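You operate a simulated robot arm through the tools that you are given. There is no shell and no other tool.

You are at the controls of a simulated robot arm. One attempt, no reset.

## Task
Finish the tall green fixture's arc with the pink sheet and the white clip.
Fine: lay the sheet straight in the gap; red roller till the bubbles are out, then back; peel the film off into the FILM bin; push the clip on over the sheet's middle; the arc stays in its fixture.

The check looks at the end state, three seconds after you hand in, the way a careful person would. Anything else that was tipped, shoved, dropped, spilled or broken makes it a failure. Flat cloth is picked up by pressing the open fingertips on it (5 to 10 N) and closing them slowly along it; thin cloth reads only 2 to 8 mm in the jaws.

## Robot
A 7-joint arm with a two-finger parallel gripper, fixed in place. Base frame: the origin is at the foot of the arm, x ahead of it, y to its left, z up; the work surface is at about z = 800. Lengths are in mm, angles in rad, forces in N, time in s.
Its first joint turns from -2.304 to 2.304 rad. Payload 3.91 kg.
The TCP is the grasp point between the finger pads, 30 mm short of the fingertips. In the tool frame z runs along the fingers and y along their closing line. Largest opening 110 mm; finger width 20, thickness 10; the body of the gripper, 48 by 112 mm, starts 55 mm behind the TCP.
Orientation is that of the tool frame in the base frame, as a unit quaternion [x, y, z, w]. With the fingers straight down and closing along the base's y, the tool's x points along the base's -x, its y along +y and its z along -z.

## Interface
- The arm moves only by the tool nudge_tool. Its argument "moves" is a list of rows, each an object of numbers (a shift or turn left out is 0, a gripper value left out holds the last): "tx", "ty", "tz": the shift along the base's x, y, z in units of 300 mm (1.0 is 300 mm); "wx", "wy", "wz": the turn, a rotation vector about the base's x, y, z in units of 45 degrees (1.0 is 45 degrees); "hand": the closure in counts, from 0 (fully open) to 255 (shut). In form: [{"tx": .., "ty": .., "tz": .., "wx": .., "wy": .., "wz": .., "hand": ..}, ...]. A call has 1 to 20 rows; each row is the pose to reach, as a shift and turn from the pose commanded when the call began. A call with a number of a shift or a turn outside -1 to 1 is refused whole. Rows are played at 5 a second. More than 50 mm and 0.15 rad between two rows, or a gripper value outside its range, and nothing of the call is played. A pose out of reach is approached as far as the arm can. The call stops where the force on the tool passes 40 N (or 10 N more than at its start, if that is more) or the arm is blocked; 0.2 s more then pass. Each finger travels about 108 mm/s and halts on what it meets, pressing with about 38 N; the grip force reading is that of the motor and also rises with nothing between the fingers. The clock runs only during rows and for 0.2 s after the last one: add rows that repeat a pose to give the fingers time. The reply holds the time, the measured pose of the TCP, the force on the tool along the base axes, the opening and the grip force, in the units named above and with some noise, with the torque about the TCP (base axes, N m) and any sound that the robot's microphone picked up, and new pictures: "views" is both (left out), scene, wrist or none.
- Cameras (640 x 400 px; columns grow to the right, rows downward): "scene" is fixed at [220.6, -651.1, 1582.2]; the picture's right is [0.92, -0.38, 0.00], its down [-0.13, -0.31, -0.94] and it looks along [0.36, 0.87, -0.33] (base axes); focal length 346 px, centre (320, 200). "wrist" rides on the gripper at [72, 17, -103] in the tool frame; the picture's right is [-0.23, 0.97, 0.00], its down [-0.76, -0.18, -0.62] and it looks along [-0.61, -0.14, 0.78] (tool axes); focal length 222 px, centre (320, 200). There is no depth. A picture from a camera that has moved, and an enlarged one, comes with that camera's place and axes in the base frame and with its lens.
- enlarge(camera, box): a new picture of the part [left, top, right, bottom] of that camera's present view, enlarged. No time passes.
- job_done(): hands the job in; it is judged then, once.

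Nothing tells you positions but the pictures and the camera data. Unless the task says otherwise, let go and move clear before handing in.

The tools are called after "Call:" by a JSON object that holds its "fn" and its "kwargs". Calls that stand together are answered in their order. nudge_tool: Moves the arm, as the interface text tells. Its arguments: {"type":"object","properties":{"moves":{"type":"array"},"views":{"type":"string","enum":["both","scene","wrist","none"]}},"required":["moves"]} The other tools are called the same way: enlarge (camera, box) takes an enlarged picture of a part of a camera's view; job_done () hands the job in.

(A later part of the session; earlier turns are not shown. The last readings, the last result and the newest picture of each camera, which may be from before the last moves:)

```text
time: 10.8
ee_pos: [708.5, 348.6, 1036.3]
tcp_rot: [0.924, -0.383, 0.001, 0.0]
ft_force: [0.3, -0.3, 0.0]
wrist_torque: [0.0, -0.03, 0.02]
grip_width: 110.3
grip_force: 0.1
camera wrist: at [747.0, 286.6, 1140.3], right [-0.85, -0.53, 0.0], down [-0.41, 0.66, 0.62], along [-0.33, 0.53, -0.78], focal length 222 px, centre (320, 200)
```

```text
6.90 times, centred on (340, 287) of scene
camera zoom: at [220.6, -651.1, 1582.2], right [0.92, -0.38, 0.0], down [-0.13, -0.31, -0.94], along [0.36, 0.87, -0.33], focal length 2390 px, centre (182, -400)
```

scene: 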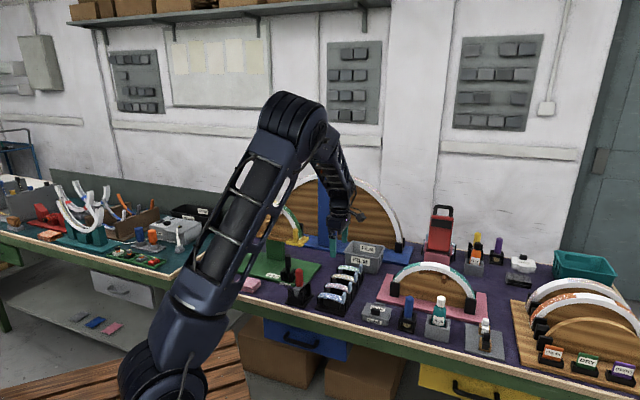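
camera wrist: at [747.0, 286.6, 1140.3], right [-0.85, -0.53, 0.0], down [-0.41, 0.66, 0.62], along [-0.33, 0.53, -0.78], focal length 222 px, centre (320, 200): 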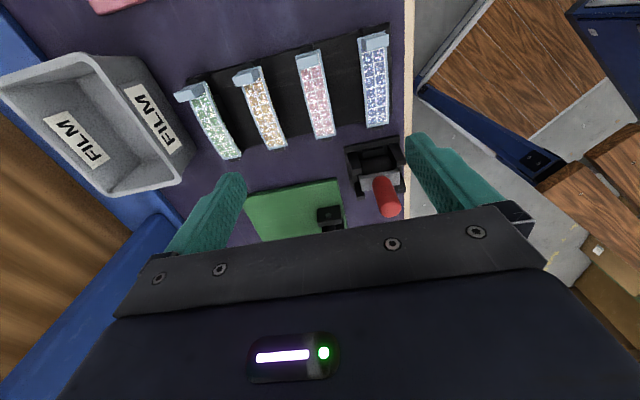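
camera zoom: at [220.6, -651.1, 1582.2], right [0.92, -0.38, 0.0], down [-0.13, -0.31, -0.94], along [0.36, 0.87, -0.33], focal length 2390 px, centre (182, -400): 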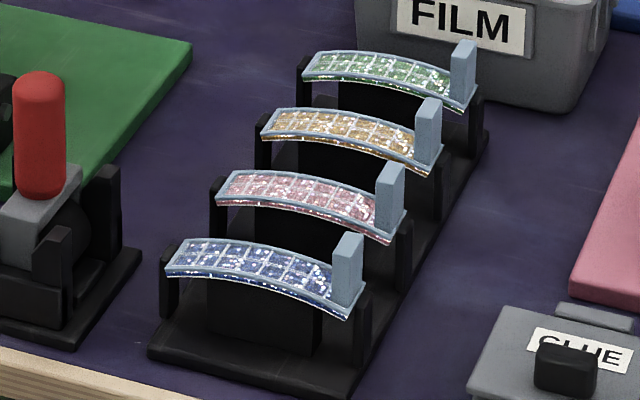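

The pink sheet is about 101 × 27 mm, centred near (709, 352), and it rests on a narrow block. I'll measure its width more precisely against the band and look at the roller detail.

Call:
{"fn": "enlarge", "kwargs": {"camera": "wrist", "box": [295, 45, 345, 85]}}

Call:
{"fn": "enlarge", "kwargs": {"camera": "wrist", "box": [295, 75, 345, 145]}}

Call:
{"fn": "enlarge", "kwargs": {"camera": "wrist", "box": [0, 40, 250, 210]}}

```text
10.00 times, centred on (320, 65) of wrist
camera zoom: at [747.0, 286.6, 1140.3], right [-0.85, -0.53, 0.0], down [-0.41, 0.66, 0.62], along [-0.33, 0.53, -0.78], focal length 2221 px, centre (320, 1550)
```

zoom: 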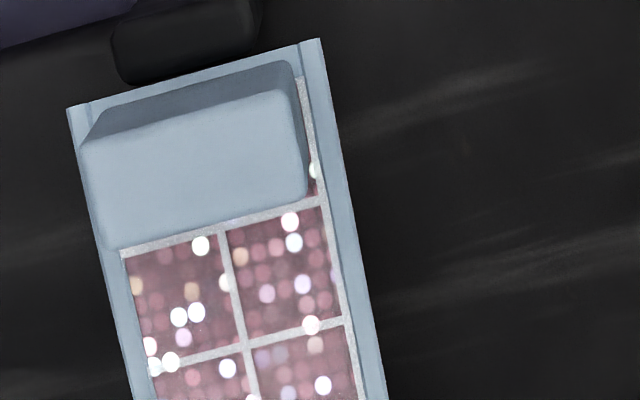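

```text
5.71 times, centred on (320, 110) of wrist
camera zoom: at [747.0, 286.6, 1140.3], right [-0.85, -0.53, 0.0], down [-0.41, 0.66, 0.62], along [-0.33, 0.53, -0.78], focal length 1269 px, centre (320, 714)
```

zoom: 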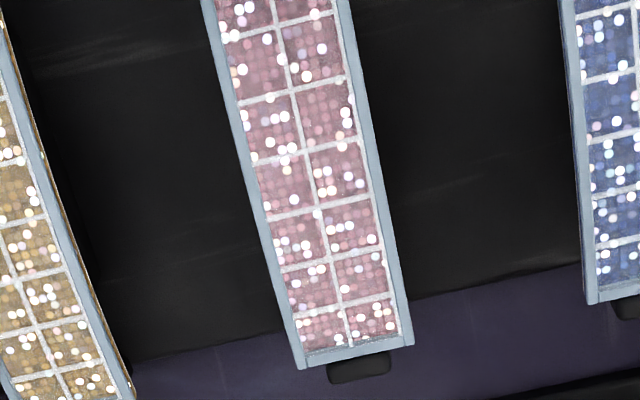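

```text
2.35 times, centred on (125, 125) of wrist
camera zoom: at [747.0, 286.6, 1140.3], right [-0.85, -0.53, 0.0], down [-0.41, 0.66, 0.62], along [-0.33, 0.53, -0.78], focal length 523 px, centre (779, 376)
```

zoom: 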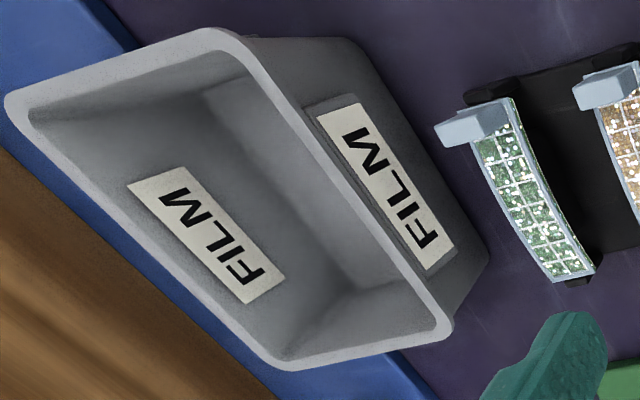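

The sheet (about 27 mm wide) is narrower than the band (about 29 mm), so I must grip it by its edges without the fingertips sticking out below it. I'll set the opening to about 60 mm, centre over the sheet and descend part-way to check.

Call:
{"fn": "nudge_tool", "kwargs": {"moves": [{"tx": 0.003, "ty": 0.012, "tz": -0.05, "hand": 116}, {"tx": 0.003, "ty": 0.012, "tz": -0.15, "hand": 116}, {"tx": 0.003, "ty": 0.012, "tz": -0.25, "hand": 116}, {"tx": 0.003, "ty": 0.012, "tz": -0.35, "hand": 116}, {"tx": 0.003, "ty": 0.012, "tz": -0.437, "hand": 116}, {"tx": 0.003, "ty": 0.012, "tz": -0.437, "hand": 116}], "views": "both"}}

Call:
{"fn": "enlarge", "kwargs": {"camera": "wrist", "box": [240, 60, 420, 220]}}

Call:
{"fn": "enlarge", "kwargs": {"camera": "scene", "box": [310, 240, 374, 300]}}

```text
time: 12.2
ee_pos: [708.3, 354.0, 905.3]
tcp_rot: [0.924, -0.383, 0.0, 0.0]
ft_force: [-0.3, -0.6, 0.1]
wrist_torque: [-0.01, 0.01, -0.02]
grip_width: 60.0
grip_force: 0.0
camera wrist: at [747.9, 292.2, 1009.4], right [-0.85, -0.53, 0.0], down [-0.41, 0.66, 0.62], along [-0.33, 0.53, -0.78], focal length 222 px, centre (320, 200)
```

scene: 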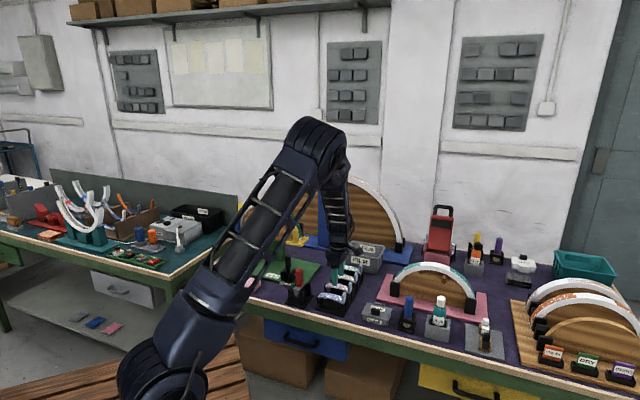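
wrist: 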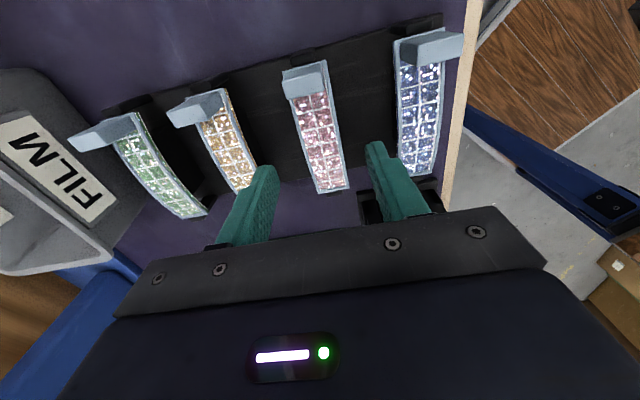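

```text
2.50 times, centred on (330, 140) of wrist
camera zoom: at [747.9, 292.2, 1009.4], right [-0.85, -0.53, 0.0], down [-0.41, 0.66, 0.62], along [-0.33, 0.53, -0.78], focal length 555 px, centre (295, 350)
```

zoom: 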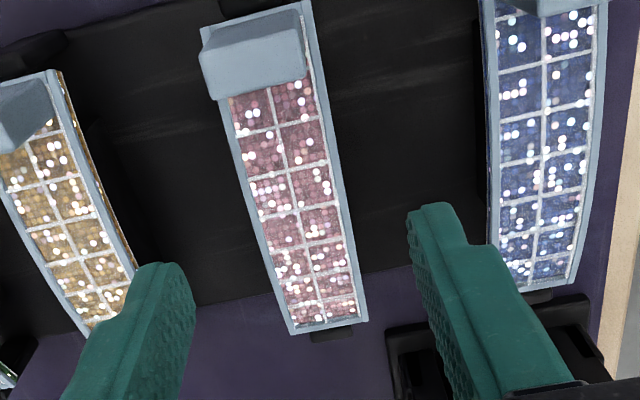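

```text
6.67 times, centred on (342, 270) of scene
camera zoom: at [220.6, -651.1, 1582.2], right [0.92, -0.38, 0.0], down [-0.13, -0.31, -0.94], along [0.36, 0.87, -0.33], focal length 2310 px, centre (173, -267)
```

zoom: 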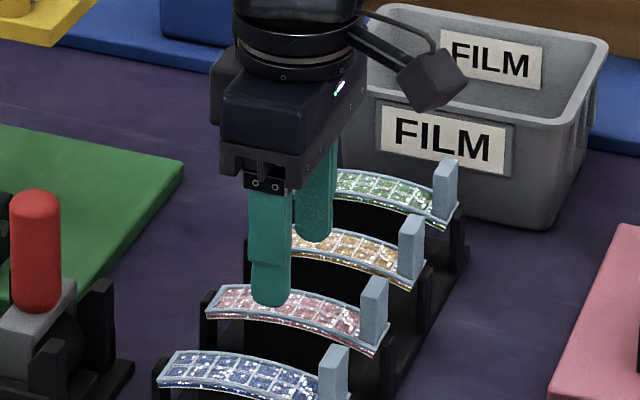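

The opening is right and the sheet's centre appears to be near (710, 351). I'll shift slightly and lower the open fingers beside the sheet to compare the tip level with the sheet.

Call:
{"fn": "nudge_tool", "kwargs": {"moves": [{"tx": 0.006, "ty": -0.009, "tz": -0.02, "hand": 116}, {"tx": 0.006, "ty": -0.009, "tz": -0.045, "hand": 116}, {"tx": 0.006, "ty": -0.009, "tz": -0.07, "hand": 116}, {"tx": 0.006, "ty": -0.009, "tz": -0.07, "hand": 116}], "views": "none"}}

Call:
{"fn": "enlarge", "kwargs": {"camera": "scene", "box": [316, 258, 366, 293]}}

Call:
{"fn": "enlarge", "kwargs": {"camera": "wrist", "box": [240, 80, 420, 220]}}

```text
time: 13.2
ee_pos: [711.7, 349.8, 884.1]
tcp_rot: [0.924, -0.383, 0.0, 0.0]
ft_force: [-0.9, 0.2, -0.8]
wrist_torque: [0.01, 0.01, 0.03]
grip_width: 60.0
grip_force: 0.2
```

```text
11.43 times, centred on (341, 276) of scene
camera zoom: at [220.6, -651.1, 1582.2], right [0.92, -0.38, 0.0], down [-0.13, -0.31, -0.94], along [0.36, 0.87, -0.33], focal length 3960 px, centre (80, -663)
```

zoom: 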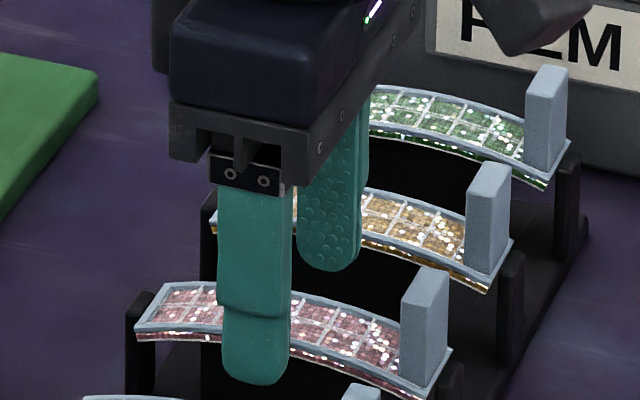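

```text
2.86 times, centred on (330, 150) of wrist
camera zoom: at [749.4, 288.0, 988.1], right [-0.85, -0.53, 0.0], down [-0.41, 0.66, 0.62], along [-0.33, 0.53, -0.78], focal length 635 px, centre (291, 343)
```

zoom: 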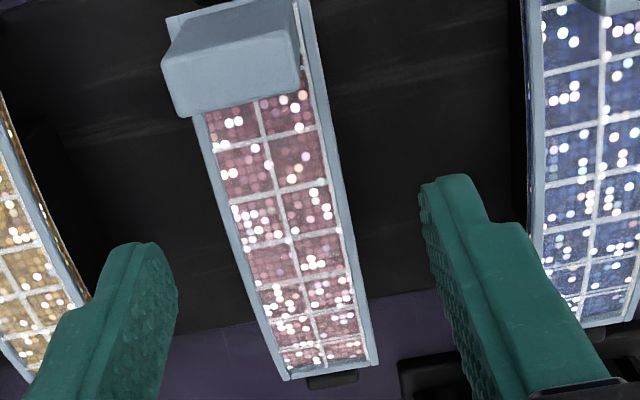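

Alignment across the sheet looks good. I'll zoom tighter on the fingertip and the sheet's edge to set the depth.

Call:
{"fn": "enlarge", "kwargs": {"camera": "scene", "box": [326, 278, 350, 296]}}

Call:
{"fn": "enlarge", "kwargs": {"camera": "wrist", "box": [290, 110, 370, 170]}}

```text
16.00 times, centred on (338, 287) of scene
camera zoom: at [220.6, -651.1, 1582.2], right [0.92, -0.38, 0.0], down [-0.13, -0.31, -0.94], along [0.36, 0.87, -0.33], focal length 5544 px, centre (32, -1192)
```

zoom: 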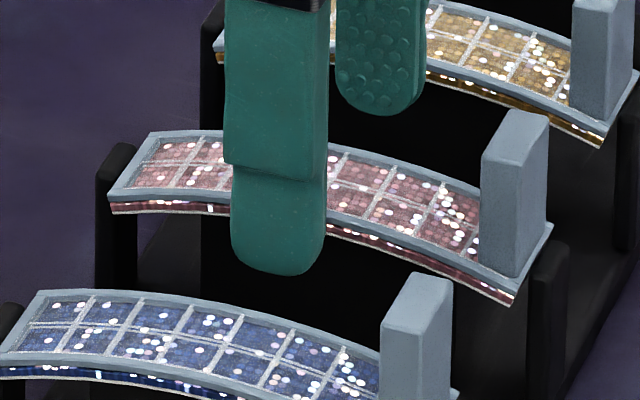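

```text
6.67 times, centred on (330, 140) of wrist
camera zoom: at [749.4, 288.0, 988.1], right [-0.85, -0.53, 0.0], down [-0.41, 0.66, 0.62], along [-0.33, 0.53, -0.78], focal length 1481 px, centre (253, 600)
```

zoom: 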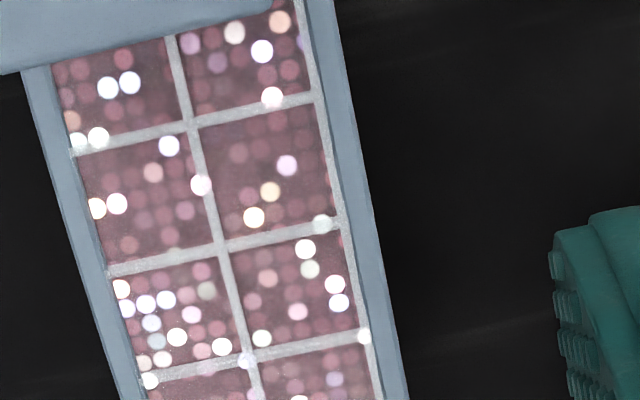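

The tips sit about 2.5 mm below the film's top at the crown, which suits an edge grip. I'll go 1.5 mm lower and close gently.

Call:
{"fn": "nudge_tool", "kwargs": {"moves": [{"tz": -0.005, "hand": 116}, {"tz": -0.005, "hand": 150}, {"tz": -0.005, "hand": 175}, {"tz": -0.005, "hand": 186}, {"tz": -0.005, "hand": 194}, {"tz": -0.005, "hand": 202}, {"tz": -0.005, "hand": 205}, {"tz": -0.005, "hand": 205}, {"tz": -0.005, "hand": 205}], "views": "wrist"}}

Call:
{"fn": "enlarge", "kwargs": {"camera": "scene", "box": [326, 274, 350, 292]}}

Call:
{"fn": "enlarge", "kwargs": {"camera": "wrist", "box": [260, 80, 400, 220]}}

```text
time: 15.2
ee_pos: [711.0, 350.8, 882.8]
tcp_rot: [0.924, -0.383, 0.0, 0.0]
ft_force: [-1.1, 0.0, 2.0]
wrist_torque: [0.02, 0.05, -0.03]
grip_width: 27.0
grip_force: 38.0
camera wrist: at [749.4, 287.6, 986.6], right [-0.85, -0.53, 0.0], down [-0.41, 0.66, 0.62], along [-0.33, 0.53, -0.78], focal length 222 px, centre (320, 200)
```

wrist: 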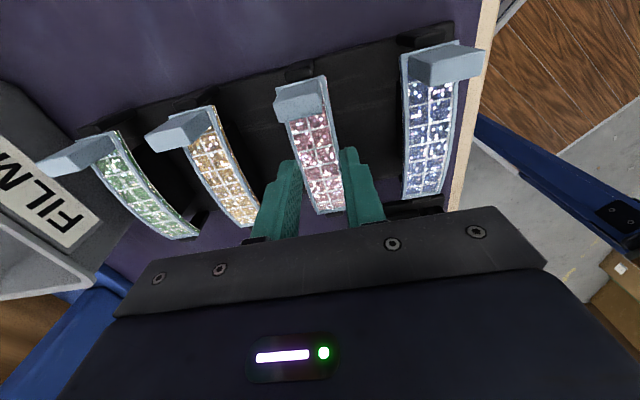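

```text
16.00 times, centred on (338, 283) of scene
camera zoom: at [220.6, -651.1, 1582.2], right [0.92, -0.38, 0.0], down [-0.13, -0.31, -0.94], along [0.36, 0.87, -0.33], focal length 5544 px, centre (32, -1128)
```

zoom: 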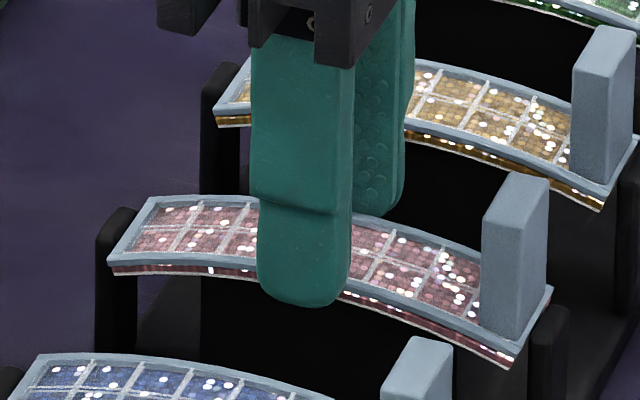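

```text
2.86 times, centred on (330, 150) of wrist
camera zoom: at [749.4, 287.6, 986.6], right [-0.85, -0.53, 0.0], down [-0.41, 0.66, 0.62], along [-0.33, 0.53, -0.78], focal length 635 px, centre (291, 343)
```

zoom: 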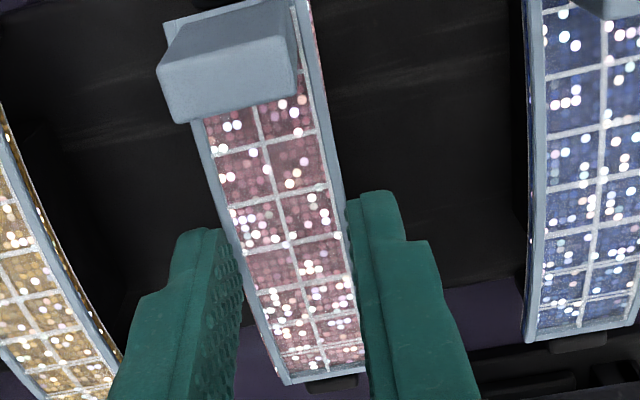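

Gripped at 27.0 mm. I'll lift a little and check that the sheet comes up level.

Call:
{"fn": "nudge_tool", "kwargs": {"moves": [{"tz": 0.01, "hand": 205}, {"tz": 0.03, "hand": 205}, {"tz": 0.06, "hand": 205}, {"tz": 0.1, "hand": 205}, {"tz": 0.1, "hand": 205}], "views": "wrist"}}

Call:
{"fn": "enlarge", "kwargs": {"camera": "scene", "box": [322, 262, 354, 286]}}

Call:
{"fn": "enlarge", "kwargs": {"camera": "wrist", "box": [260, 80, 400, 220]}}

```text
time: 16.4
ee_pos: [711.2, 349.9, 912.3]
tcp_rot: [0.923, -0.384, 0.0, -0.001]
ft_force: [0.1, 0.2, -0.4]
wrist_torque: [0.02, 0.01, -0.01]
grip_width: 27.1
grip_force: 37.9
camera wrist: at [749.0, 287.3, 1017.1], right [-0.85, -0.53, 0.0], down [-0.41, 0.66, 0.62], along [-0.33, 0.53, -0.78], focal length 222 px, centre (320, 200)
```

wrist: 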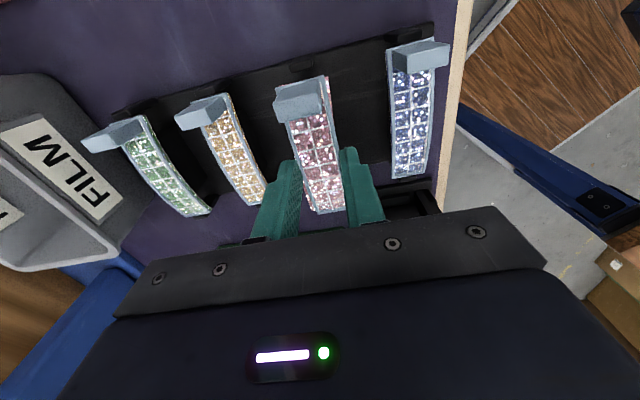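

```text
16.00 times, centred on (338, 274) of scene
camera zoom: at [220.6, -651.1, 1582.2], right [0.92, -0.38, 0.0], down [-0.13, -0.31, -0.94], along [0.36, 0.87, -0.33], focal length 5544 px, centre (32, -984)
```

zoom: 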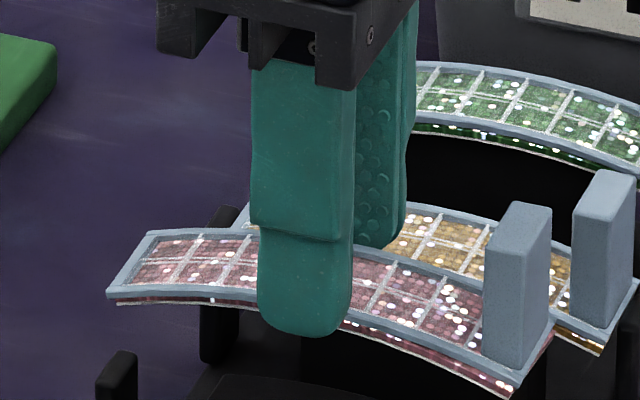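

```text
2.86 times, centred on (330, 150) of wrist
camera zoom: at [749.0, 287.3, 1017.1], right [-0.85, -0.53, 0.0], down [-0.41, 0.66, 0.62], along [-0.33, 0.53, -0.78], focal length 635 px, centre (291, 343)
```

zoom: 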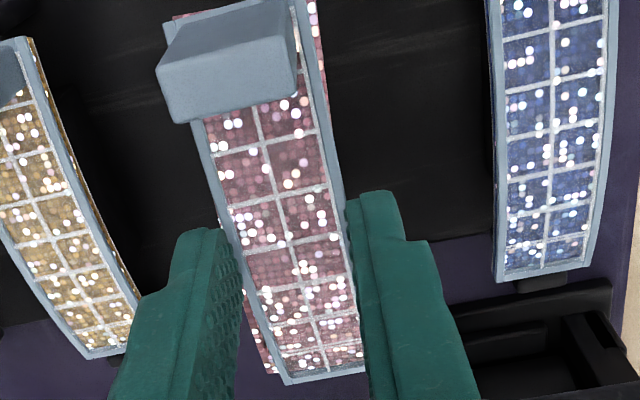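

The pink layer seems slightly twisted relative to its film. I'll look closer at that before going on.

Call:
{"fn": "enlarge", "kwargs": {"camera": "wrist", "box": [270, 75, 350, 145]}}

Call:
{"fn": "enlarge", "kwargs": {"camera": "wrist", "box": [290, 140, 370, 220]}}

Call:
{"fn": "enlarge", "kwargs": {"camera": "scene", "box": [340, 266, 356, 280]}}

Call:
{"fn": "enlarge", "kwargs": {"camera": "scene", "box": [322, 264, 340, 278]}}

```text
5.71 times, centred on (310, 110) of wrist
camera zoom: at [749.0, 287.3, 1017.1], right [-0.85, -0.53, 0.0], down [-0.41, 0.66, 0.62], along [-0.33, 0.53, -0.78], focal length 1269 px, centre (377, 714)
```

zoom: 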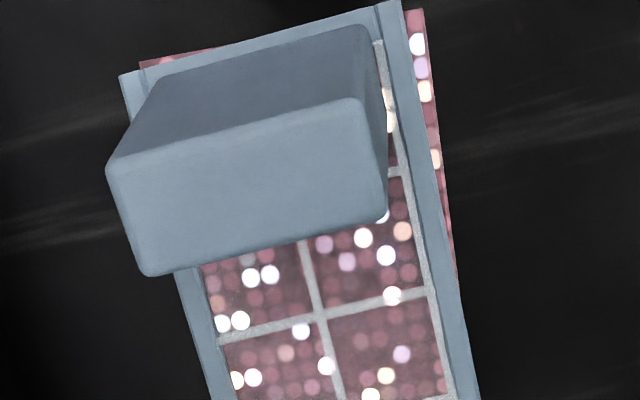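

```text
5.00 times, centred on (330, 180) of wrist
camera zoom: at [749.0, 287.3, 1017.1], right [-0.85, -0.53, 0.0], down [-0.41, 0.66, 0.62], along [-0.33, 0.53, -0.78], focal length 1111 px, centre (270, 300)
```

zoom: 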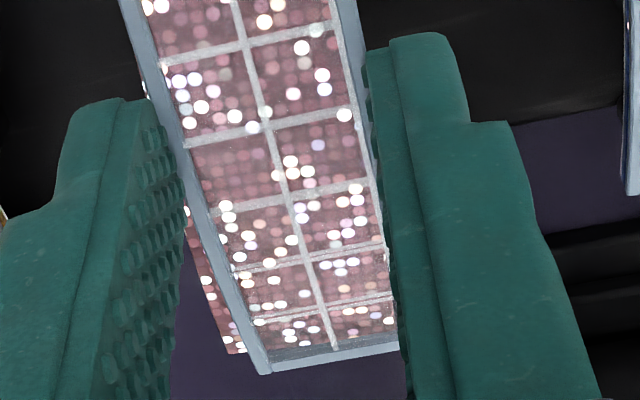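

```text
16.00 times, centred on (348, 273) of scene
camera zoom: at [220.6, -651.1, 1582.2], right [0.92, -0.38, 0.0], down [-0.13, -0.31, -0.94], along [0.36, 0.87, -0.33], focal length 5544 px, centre (-128, -968)
```

zoom: 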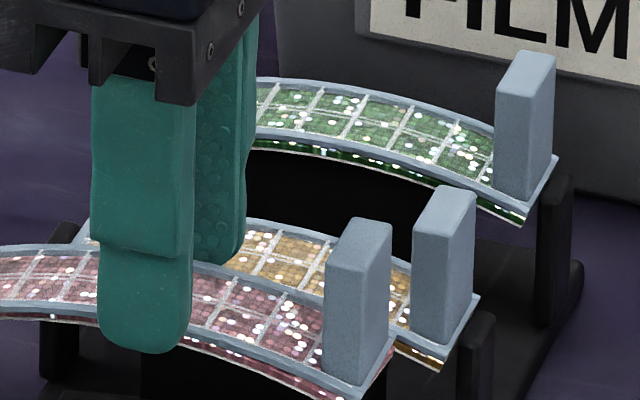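

```text
16.00 times, centred on (331, 271) of scene
camera zoom: at [220.6, -651.1, 1582.2], right [0.92, -0.38, 0.0], down [-0.13, -0.31, -0.94], along [0.36, 0.87, -0.33], focal length 5544 px, centre (144, -936)
```

zoom: 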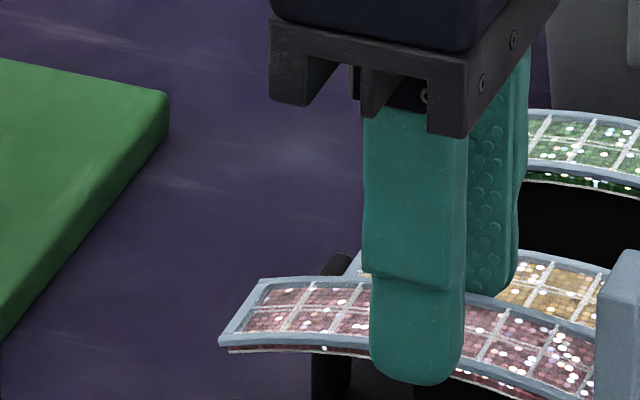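

The pink sheet has turned about 3° under its film. I'll wait a second in place to see whether it is drifting or steady.

Call:
{"fn": "nudge_tool", "kwargs": {"moves": [{"tz": 0.0, "hand": 205}, {"tz": 0.0, "hand": 205}, {"tz": 0.0, "hand": 205}, {"tz": 0.0, "hand": 205}], "views": "none"}}

Call:
{"fn": "enlarge", "kwargs": {"camera": "wrist", "box": [270, 75, 350, 145]}}

Call:
{"fn": "enlarge", "kwargs": {"camera": "wrist", "box": [290, 140, 370, 220]}}

```text
time: 17.4
ee_pos: [710.5, 349.6, 913.3]
tcp_rot: [0.924, -0.383, 0.0, 0.001]
ft_force: [-0.5, 0.5, -0.9]
wrist_torque: [0.04, 0.02, -0.03]
grip_width: 26.9
grip_force: 38.5
```

```text
5.71 times, centred on (310, 110) of wrist
camera zoom: at [748.9, 287.4, 1017.1], right [-0.85, -0.53, 0.0], down [-0.41, 0.66, 0.62], along [-0.33, 0.53, -0.78], focal length 1269 px, centre (377, 714)
```

zoom: 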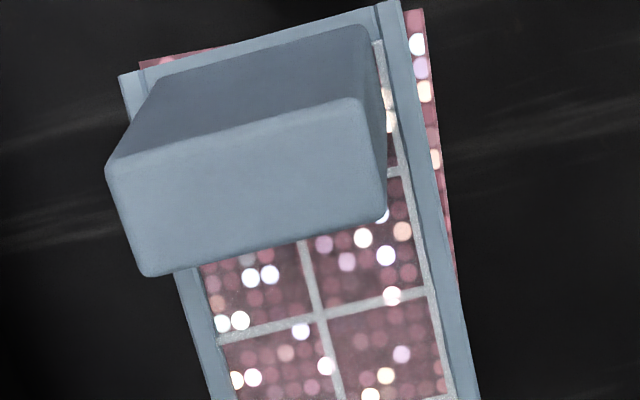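

```text
5.00 times, centred on (330, 180) of wrist
camera zoom: at [748.9, 287.4, 1017.1], right [-0.85, -0.53, 0.0], down [-0.41, 0.66, 0.62], along [-0.33, 0.53, -0.78], focal length 1111 px, centre (270, 300)
```

zoom: 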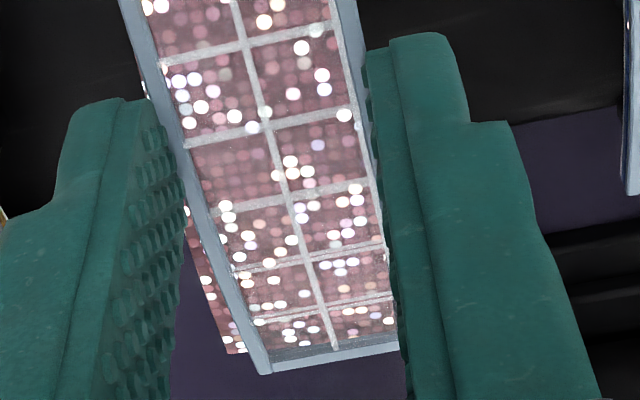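

It is steady, so the twist came from gripping. I'll set the sheet back on the rack, release, see how it settles, and re-grip.

Call:
{"fn": "nudge_tool", "kwargs": {"moves": [{"tz": -0.04, "hand": 205}, {"tz": -0.07, "hand": 205}, {"tz": -0.09, "hand": 205}, {"tz": -0.1, "hand": 205}, {"tz": -0.1, "hand": 205}], "views": "none"}}

Call:
{"fn": "nudge_tool", "kwargs": {"moves": [{"tz": 0.0, "hand": 190}, {"tz": 0.0, "hand": 184}, {"tz": 0.0, "hand": 176}, {"tz": 0.0, "hand": 150}, {"tz": 0.0, "hand": 150}], "views": "none"}}

Call:
{"fn": "enlarge", "kwargs": {"camera": "wrist", "box": [270, 75, 350, 145]}}

Call:
{"fn": "enlarge", "kwargs": {"camera": "wrist", "box": [290, 140, 370, 220]}}

Call:
{"fn": "enlarge", "kwargs": {"camera": "scene", "box": [322, 270, 358, 296]}}

```text
time: 18.6
ee_pos: [710.5, 349.8, 882.0]
tcp_rot: [0.924, -0.382, 0.0, 0.001]
ft_force: [-2.6, 0.5, 5.6]
wrist_torque: [0.07, 0.05, -0.01]
grip_width: 27.1
grip_force: 37.8
```

```text
time: 19.8
ee_pos: [711.1, 348.3, 881.3]
tcp_rot: [0.924, -0.382, 0.0, 0.001]
ft_force: [0.3, 0.1, -0.6]
wrist_torque: [0.03, 0.03, 0.01]
grip_width: 45.6
grip_force: 0.0
```

```text
5.71 times, centred on (310, 110) of wrist
camera zoom: at [749.3, 286.9, 986.0], right [-0.85, -0.53, 0.0], down [-0.41, 0.66, 0.62], along [-0.33, 0.53, -0.78], focal length 1269 px, centre (377, 714)
```

zoom: 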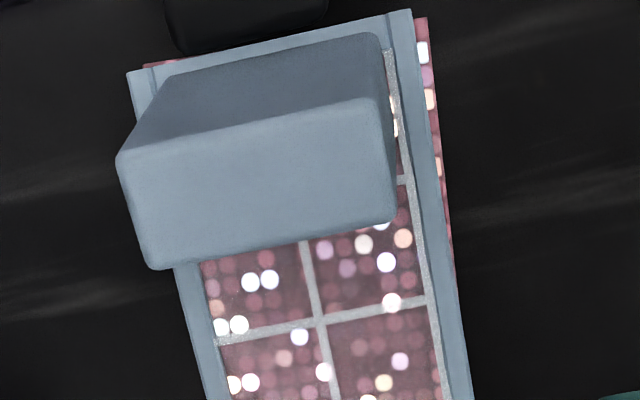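

```text
5.00 times, centred on (330, 180) of wrist
camera zoom: at [749.3, 286.9, 986.0], right [-0.85, -0.53, 0.0], down [-0.41, 0.66, 0.62], along [-0.33, 0.53, -0.78], focal length 1111 px, centre (270, 300)
```

zoom: 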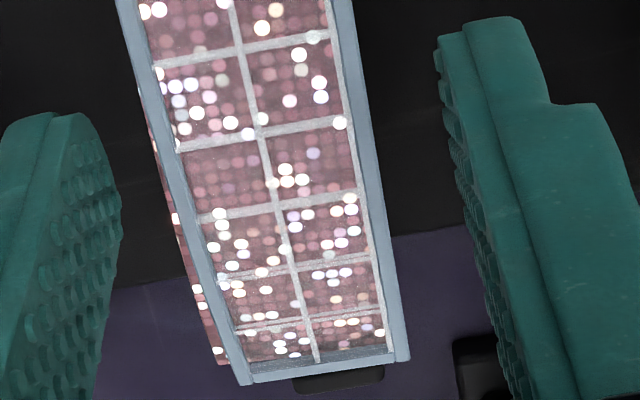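

```text
15.38 times, centred on (340, 283) of scene
camera zoom: at [220.6, -651.1, 1582.2], right [0.92, -0.38, 0.0], down [-0.13, -0.31, -0.94], along [0.36, 0.87, -0.33], focal length 5331 px, centre (12, -1077)
```

zoom: 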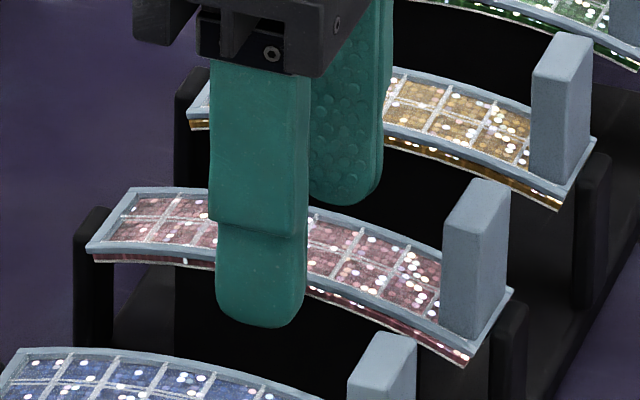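

The film and sheet stay slightly skewed (about 2–3°) after release, so the film can slip on the sheet. I'll rise and look straight down to measure it.

Call:
{"fn": "nudge_tool", "kwargs": {"moves": [{"tz": 0.03, "hand": 116}, {"tz": 0.1, "hand": 116}, {"tz": 0.2, "hand": 116}, {"tz": 0.3, "hand": 116}, {"tz": 0.3, "hand": 116}], "views": "wrist"}}

Call:
{"fn": "enlarge", "kwargs": {"camera": "wrist", "box": [285, 50, 345, 100]}}

Call:
{"fn": "enlarge", "kwargs": {"camera": "wrist", "box": [285, 90, 355, 160]}}

```text
time: 21.0
ee_pos: [709.7, 349.2, 973.4]
tcp_rot: [0.924, -0.383, 0.0, -0.001]
ft_force: [0.3, 1.1, -0.2]
wrist_torque: [0.04, 0.01, -0.02]
grip_width: 59.9
grip_force: 0.1
camera wrist: at [748.6, 287.2, 1077.2], right [-0.85, -0.53, 0.0], down [-0.41, 0.66, 0.62], along [-0.33, 0.53, -0.78], focal length 222 px, centre (320, 200)
```

wrist: 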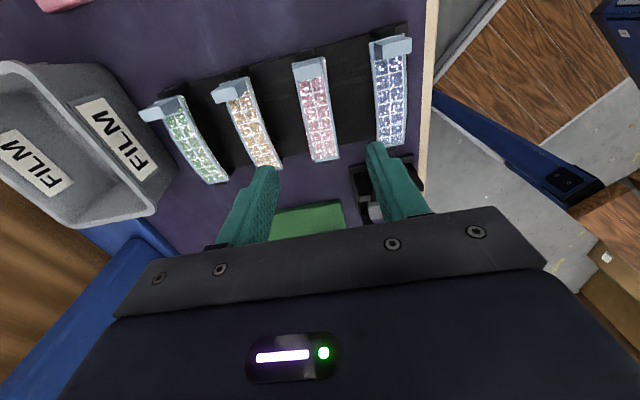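

```text
8.00 times, centred on (315, 75) of wrist
camera zoom: at [748.6, 287.2, 1077.2], right [-0.85, -0.53, 0.0], down [-0.41, 0.66, 0.62], along [-0.33, 0.53, -0.78], focal length 1777 px, centre (360, 1200)
```

zoom: 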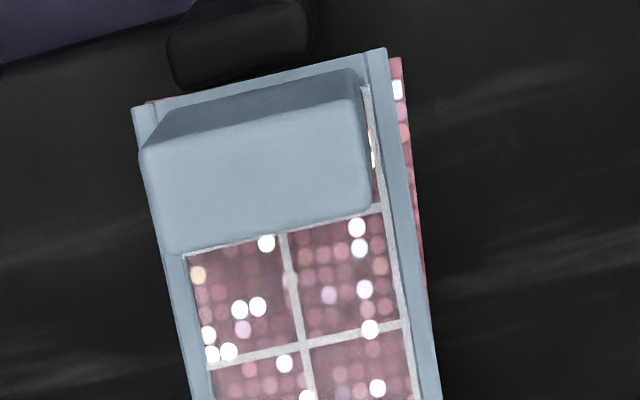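

```text
5.71 times, centred on (320, 125) of wrist
camera zoom: at [748.6, 287.2, 1077.2], right [-0.85, -0.53, 0.0], down [-0.41, 0.66, 0.62], along [-0.33, 0.53, -0.78], focal length 1269 px, centre (320, 629)
```

zoom: 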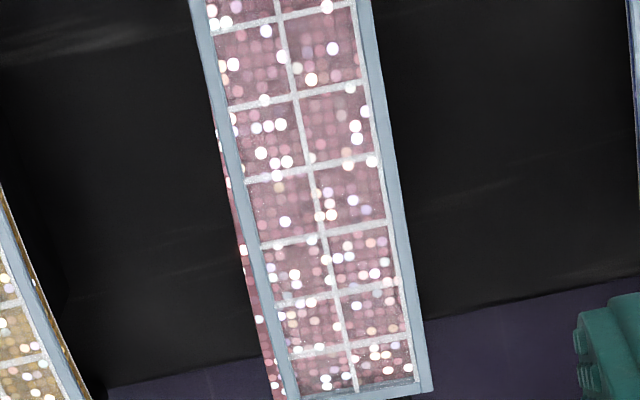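

The film and sheet are each skewed roughly 1.7° in opposite directions. I'll square them up by closing the flat part of the pads on their edges lower down, while they still sit in the rack.

Call:
{"fn": "nudge_tool", "kwargs": {"moves": [{"tx": 0.0017, "ty": 0.0017, "tz": -0.1, "hand": 116}, {"tx": 0.0017, "ty": 0.0017, "tz": -0.2, "hand": 116}, {"tx": 0.0017, "ty": 0.0017, "tz": -0.28, "hand": 116}, {"tx": 0.0017, "ty": 0.0017, "tz": -0.31, "hand": 116}, {"tx": 0.0017, "ty": 0.0017, "tz": -0.327, "hand": 116}, {"tx": 0.0017, "ty": 0.0017, "tz": -0.327, "hand": 150}, {"tx": 0.0017, "ty": 0.0017, "tz": -0.327, "hand": 172}, {"tx": 0.0017, "ty": 0.0017, "tz": -0.327, "hand": 180}, {"tx": 0.0017, "ty": 0.0017, "tz": -0.327, "hand": 186}, {"tx": 0.0017, "ty": 0.0017, "tz": -0.327, "hand": 190}, {"tx": 0.0017, "ty": 0.0017, "tz": -0.327, "hand": 194}, {"tx": 0.0017, "ty": 0.0017, "tz": -0.327, "hand": 200}, {"tx": 0.0017, "ty": 0.0017, "tz": -0.327, "hand": 200}], "views": "none"}}

Call:
{"fn": "enlarge", "kwargs": {"camera": "wrist", "box": [270, 70, 350, 140]}}

Call:
{"fn": "enlarge", "kwargs": {"camera": "wrist", "box": [290, 140, 370, 220]}}

Call:
{"fn": "enlarge", "kwargs": {"camera": "scene", "box": [322, 270, 358, 296]}}

```text
time: 23.8
ee_pos: [710.2, 350.4, 873.3]
tcp_rot: [0.924, -0.383, 0.001, 0.0]
ft_force: [0.2, -0.6, -0.1]
wrist_torque: [0.0, 0.01, 0.04]
grip_width: 27.2
grip_force: 37.7
```

```text
5.71 times, centred on (310, 105) of wrist
camera zoom: at [749.6, 288.1, 977.6], right [-0.85, -0.53, 0.0], down [-0.41, 0.66, 0.62], along [-0.33, 0.53, -0.78], focal length 1269 px, centre (377, 743)
```

zoom: 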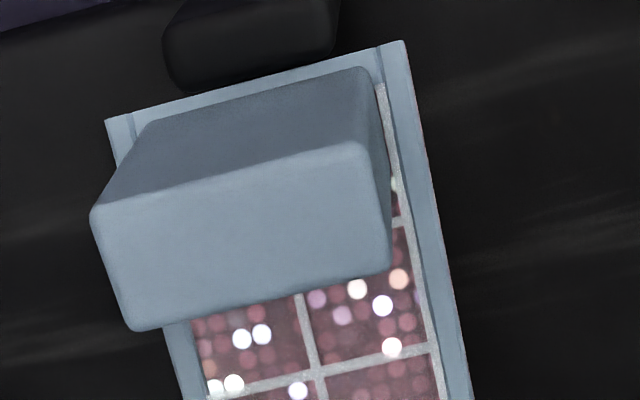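

```text
5.00 times, centred on (330, 180) of wrist
camera zoom: at [749.6, 288.1, 977.6], right [-0.85, -0.53, 0.0], down [-0.41, 0.66, 0.62], along [-0.33, 0.53, -0.78], focal length 1111 px, centre (270, 300)
```

zoom: 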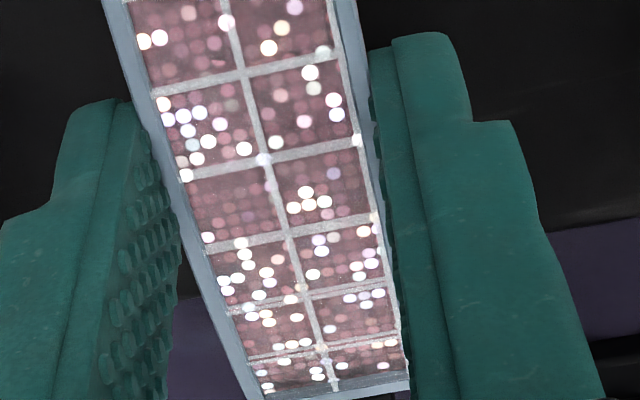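

```text
15.38 times, centred on (340, 283) of scene
camera zoom: at [220.6, -651.1, 1582.2], right [0.92, -0.38, 0.0], down [-0.13, -0.31, -0.94], along [0.36, 0.87, -0.33], focal length 5331 px, centre (12, -1077)
```

zoom: 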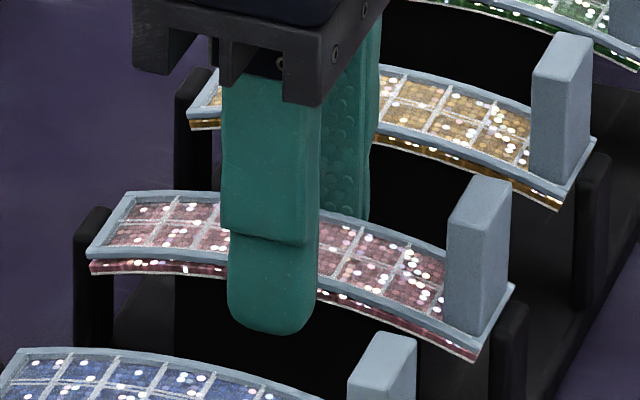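

Both layers are now square with each other. I'll open slightly, raise so the tips are about flush with the sheet's underside, and re-grip.

Call:
{"fn": "nudge_tool", "kwargs": {"moves": [{"tz": 0.0, "hand": 190}, {"tz": 0.0, "hand": 184}, {"tz": 0.0, "hand": 182}, {"tz": 0.01, "hand": 182}, {"tz": 0.02, "hand": 182}, {"tz": 0.02, "hand": 182}, {"tz": 0.02, "hand": 186}, {"tz": 0.02, "hand": 189}, {"tz": 0.02, "hand": 192}, {"tz": 0.02, "hand": 195}, {"tz": 0.02, "hand": 200}, {"tz": 0.02, "hand": 200}], "views": "none"}}

Call:
{"fn": "enlarge", "kwargs": {"camera": "wrist", "box": [270, 70, 350, 140]}}

Call:
{"fn": "enlarge", "kwargs": {"camera": "wrist", "box": [290, 140, 370, 220]}}

Call:
{"fn": "enlarge", "kwargs": {"camera": "scene", "box": [326, 272, 354, 292]}}

```text
time: 26.4
ee_pos: [711.2, 349.9, 880.0]
tcp_rot: [0.924, -0.383, 0.0, 0.0]
ft_force: [-0.4, 0.2, -0.4]
wrist_torque: [0.02, 0.03, -0.03]
grip_width: 27.3
grip_force: 38.3
```

```text
5.71 times, centred on (310, 105) of wrist
camera zoom: at [749.7, 288.1, 984.1], right [-0.85, -0.53, 0.0], down [-0.41, 0.66, 0.62], along [-0.33, 0.53, -0.78], focal length 1269 px, centre (377, 743)
```

zoom: 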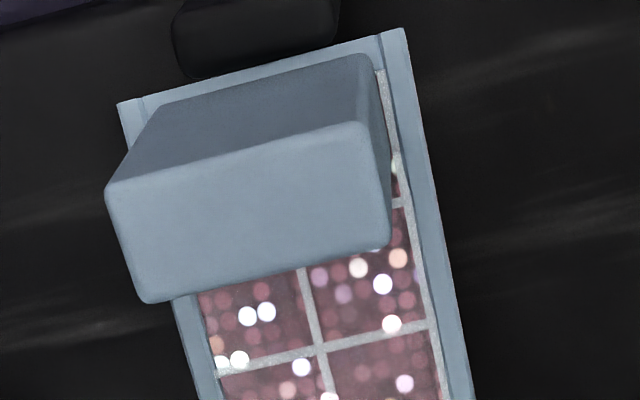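

```text
5.00 times, centred on (330, 180) of wrist
camera zoom: at [749.7, 288.1, 984.1], right [-0.85, -0.53, 0.0], down [-0.41, 0.66, 0.62], along [-0.33, 0.53, -0.78], focal length 1111 px, centre (270, 300)
```

zoom: 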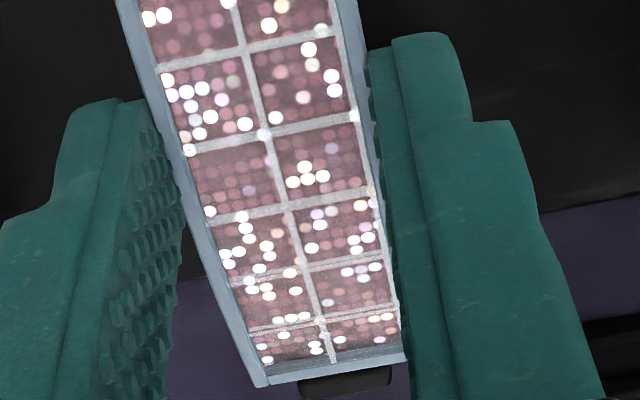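

```text
16.00 times, centred on (340, 282) of scene
camera zoom: at [220.6, -651.1, 1582.2], right [0.92, -0.38, 0.0], down [-0.13, -0.31, -0.94], along [0.36, 0.87, -0.33], focal length 5544 px, centre (0, -1112)
```

zoom: 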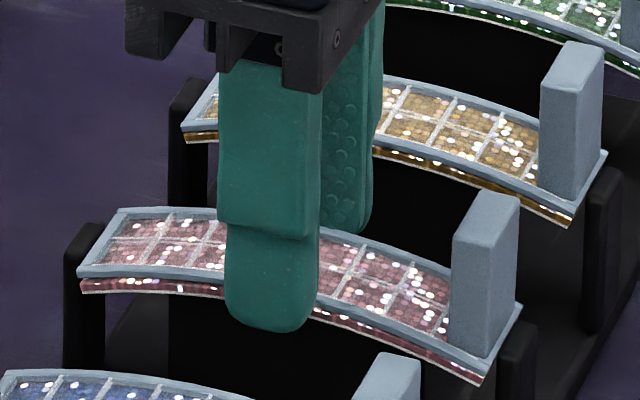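

Still square, with the tips about 1.6 mm below the sheet. I'll re-grip 1 mm higher, then lift and re-check.

Call:
{"fn": "nudge_tool", "kwargs": {"moves": [{"tz": 0.0, "hand": 190}, {"tz": 0.0, "hand": 184}, {"tz": 0.0, "hand": 183}, {"tz": 0.0035, "hand": 183}, {"tz": 0.0035, "hand": 183}, {"tz": 0.0035, "hand": 187}, {"tz": 0.0035, "hand": 190}, {"tz": 0.0035, "hand": 193}, {"tz": 0.0035, "hand": 196}, {"tz": 0.0035, "hand": 200}, {"tz": 0.0035, "hand": 200}, {"tz": 0.0035, "hand": 200}, {"tz": 0.02, "hand": 200}, {"tz": 0.05, "hand": 200}, {"tz": 0.1035, "hand": 200}, {"tz": 0.1035, "hand": 200}], "views": "none"}}

Call:
{"fn": "enlarge", "kwargs": {"camera": "wrist", "box": [270, 70, 350, 140]}}

Call:
{"fn": "enlarge", "kwargs": {"camera": "wrist", "box": [290, 140, 370, 220]}}

Call:
{"fn": "enlarge", "kwargs": {"camera": "scene", "box": [322, 262, 354, 286]}}

```text
time: 29.8
ee_pos: [711.0, 350.4, 909.0]
tcp_rot: [0.924, -0.383, 0.001, 0.001]
ft_force: [-0.7, 0.3, 0.2]
wrist_torque: [0.0, 0.01, 0.01]
grip_width: 27.6
grip_force: 38.2
```

```text
5.71 times, centred on (310, 105) of wrist
camera zoom: at [749.4, 288.0, 1014.6], right [-0.85, -0.53, 0.0], down [-0.41, 0.66, 0.62], along [-0.33, 0.53, -0.78], focal length 1269 px, centre (377, 743)
```

zoom: 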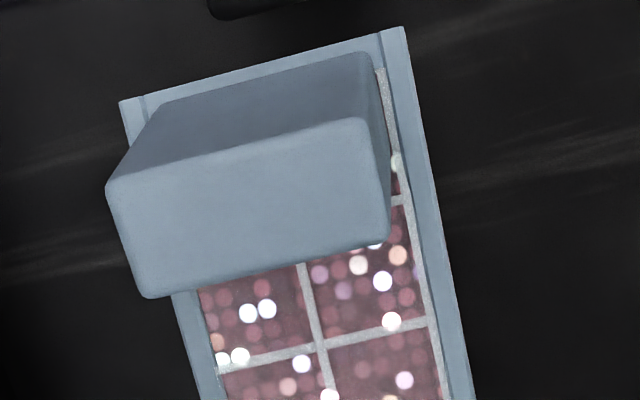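

```text
5.00 times, centred on (330, 180) of wrist
camera zoom: at [749.4, 288.0, 1014.6], right [-0.85, -0.53, 0.0], down [-0.41, 0.66, 0.62], along [-0.33, 0.53, -0.78], focal length 1111 px, centre (270, 300)
```

zoom: 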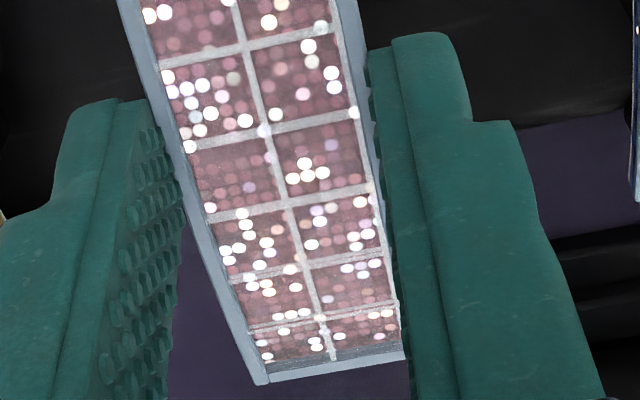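

```text
16.00 times, centred on (338, 274) of scene
camera zoom: at [220.6, -651.1, 1582.2], right [0.92, -0.38, 0.0], down [-0.13, -0.31, -0.94], along [0.36, 0.87, -0.33], focal length 5544 px, centre (32, -984)
```

zoom: 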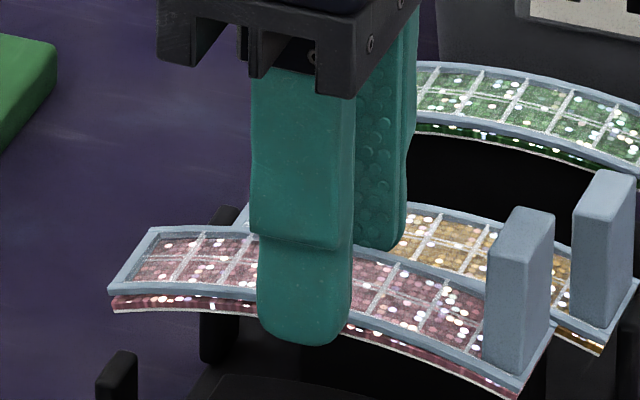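

Square and level in the grip. I'll now carry it up and over to hover above the gap.

Call:
{"fn": "nudge_tool", "kwargs": {"moves": [{"tz": 0.08, "hand": 200}, {"tz": 0.17, "hand": 200}, {"tz": 0.26, "hand": 200}, {"tz": 0.36, "hand": 200}, {"tz": 0.46, "hand": 200}, {"tz": 0.56, "tx": -0.02, "ty": 0.04, "hand": 200}, {"tz": 0.66, "tx": -0.06, "ty": 0.11, "hand": 200}, {"tz": 0.75, "tx": -0.1, "ty": 0.19, "hand": 200}, {"tz": 0.83, "tx": -0.15, "ty": 0.28, "hand": 200}, {"tz": 0.9, "tx": -0.2, "ty": 0.37, "hand": 200}, {"tz": 0.93, "tx": -0.25, "ty": 0.46, "hand": 200}, {"tz": 0.93, "tx": -0.3, "ty": 0.56, "hand": 200}, {"tz": 0.93, "tx": -0.35, "ty": 0.65, "hand": 200}, {"tz": 0.93, "tx": -0.38, "ty": 0.72, "hand": 200}, {"tz": 0.93, "tx": -0.38, "ty": 0.72, "hand": 200}], "views": "both"}}

```text
time: 33.0
ee_pos: [596.1, 564.8, 1191.1]
tcp_rot: [0.924, -0.383, 0.0, 0.001]
ft_force: [0.3, 0.1, 0.1]
wrist_torque: [0.05, 0.0, 0.0]
grip_width: 27.6
grip_force: 38.0
camera wrist: at [635.8, 502.8, 1294.9], right [-0.85, -0.53, 0.0], down [-0.41, 0.66, 0.62], along [-0.33, 0.53, -0.78], focal length 222 px, centre (320, 200)
```

scene: 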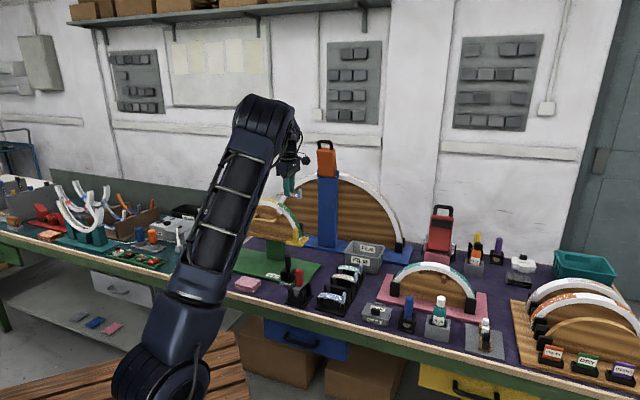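
wrist: 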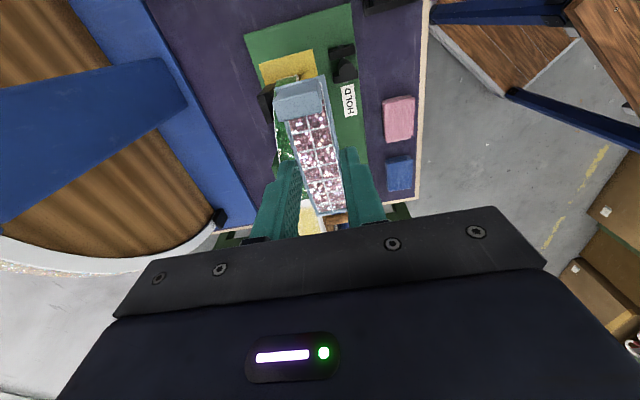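

Still square. Moving over the gap centre and down to hover about 15 mm above it.

Call:
{"fn": "nudge_tool", "kwargs": {"moves": [{"tx": -0.04, "ty": 0.08, "hand": 200}, {"tx": -0.09, "ty": 0.17, "hand": 200}, {"tx": -0.14, "ty": 0.27, "hand": 200}, {"tx": -0.18, "ty": 0.345, "hand": 200}, {"tx": -0.197, "ty": 0.379, "tz": -0.02, "hand": 200}, {"tx": -0.197, "ty": 0.379, "tz": -0.06, "hand": 200}, {"tx": -0.197, "ty": 0.379, "tz": -0.1, "hand": 200}, {"tx": -0.197, "ty": 0.379, "tz": -0.1, "hand": 200}, {"tx": -0.197, "ty": 0.379, "tz": -0.1, "hand": 200}], "views": "both"}}

Call:
{"fn": "enlarge", "kwargs": {"camera": "wrist", "box": [260, 60, 380, 220]}}

Call:
{"fn": "enlarge", "kwargs": {"camera": "scene", "box": [245, 185, 301, 225]}}

```text
time: 35.0
ee_pos: [538.1, 680.6, 1160.1]
tcp_rot: [0.924, -0.382, -0.001, 0.0]
ft_force: [0.5, -0.4, -0.7]
wrist_torque: [0.02, -0.01, 0.0]
grip_width: 27.4
grip_force: 38.2
camera wrist: at [577.7, 618.3, 1263.5], right [-0.85, -0.53, 0.0], down [-0.41, 0.66, 0.62], along [-0.33, 0.53, -0.78], focal length 222 px, centre (320, 200)
```

scene: 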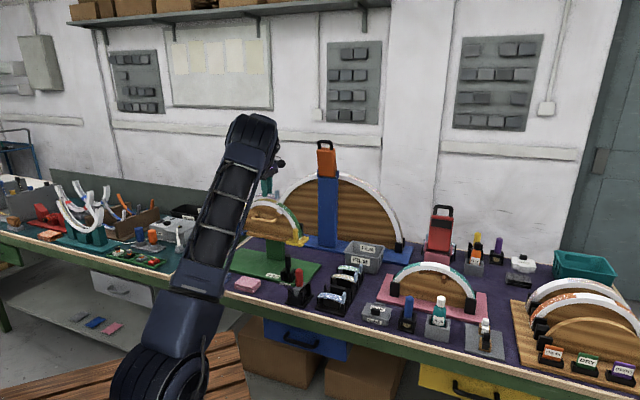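
wrist: 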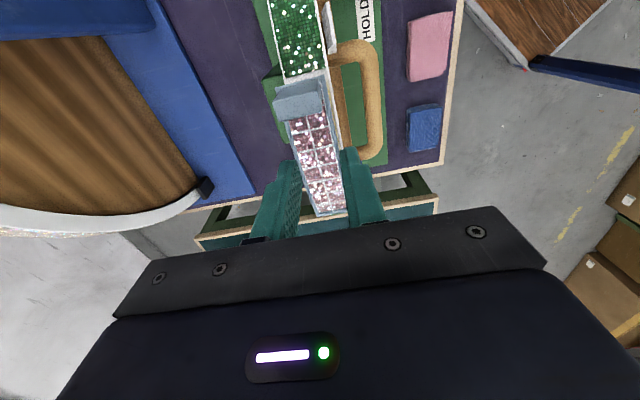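

```text
2.50 times, centred on (320, 140) of wrist
camera zoom: at [577.7, 618.3, 1263.5], right [-0.85, -0.53, 0.0], down [-0.41, 0.66, 0.62], along [-0.33, 0.53, -0.78], focal length 555 px, centre (320, 350)
```

zoom: 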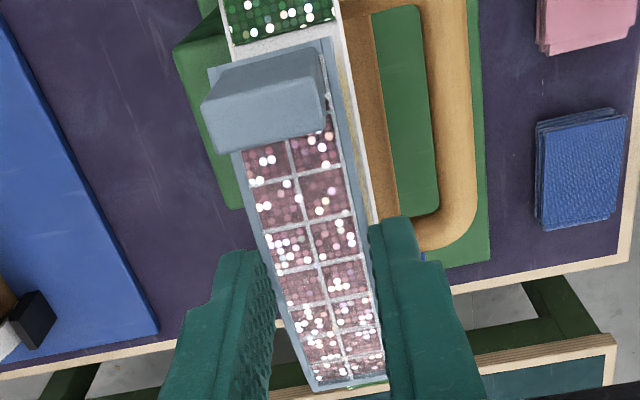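

```text
10.00 times, centred on (273, 205) of scene
camera zoom: at [220.6, -651.1, 1582.2], right [0.92, -0.38, 0.0], down [-0.13, -0.31, -0.94], along [0.36, 0.87, -0.33], focal length 3465 px, centre (790, 150)
```

zoom: 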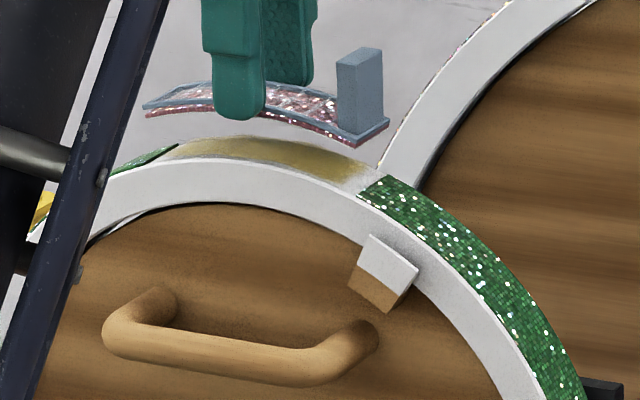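

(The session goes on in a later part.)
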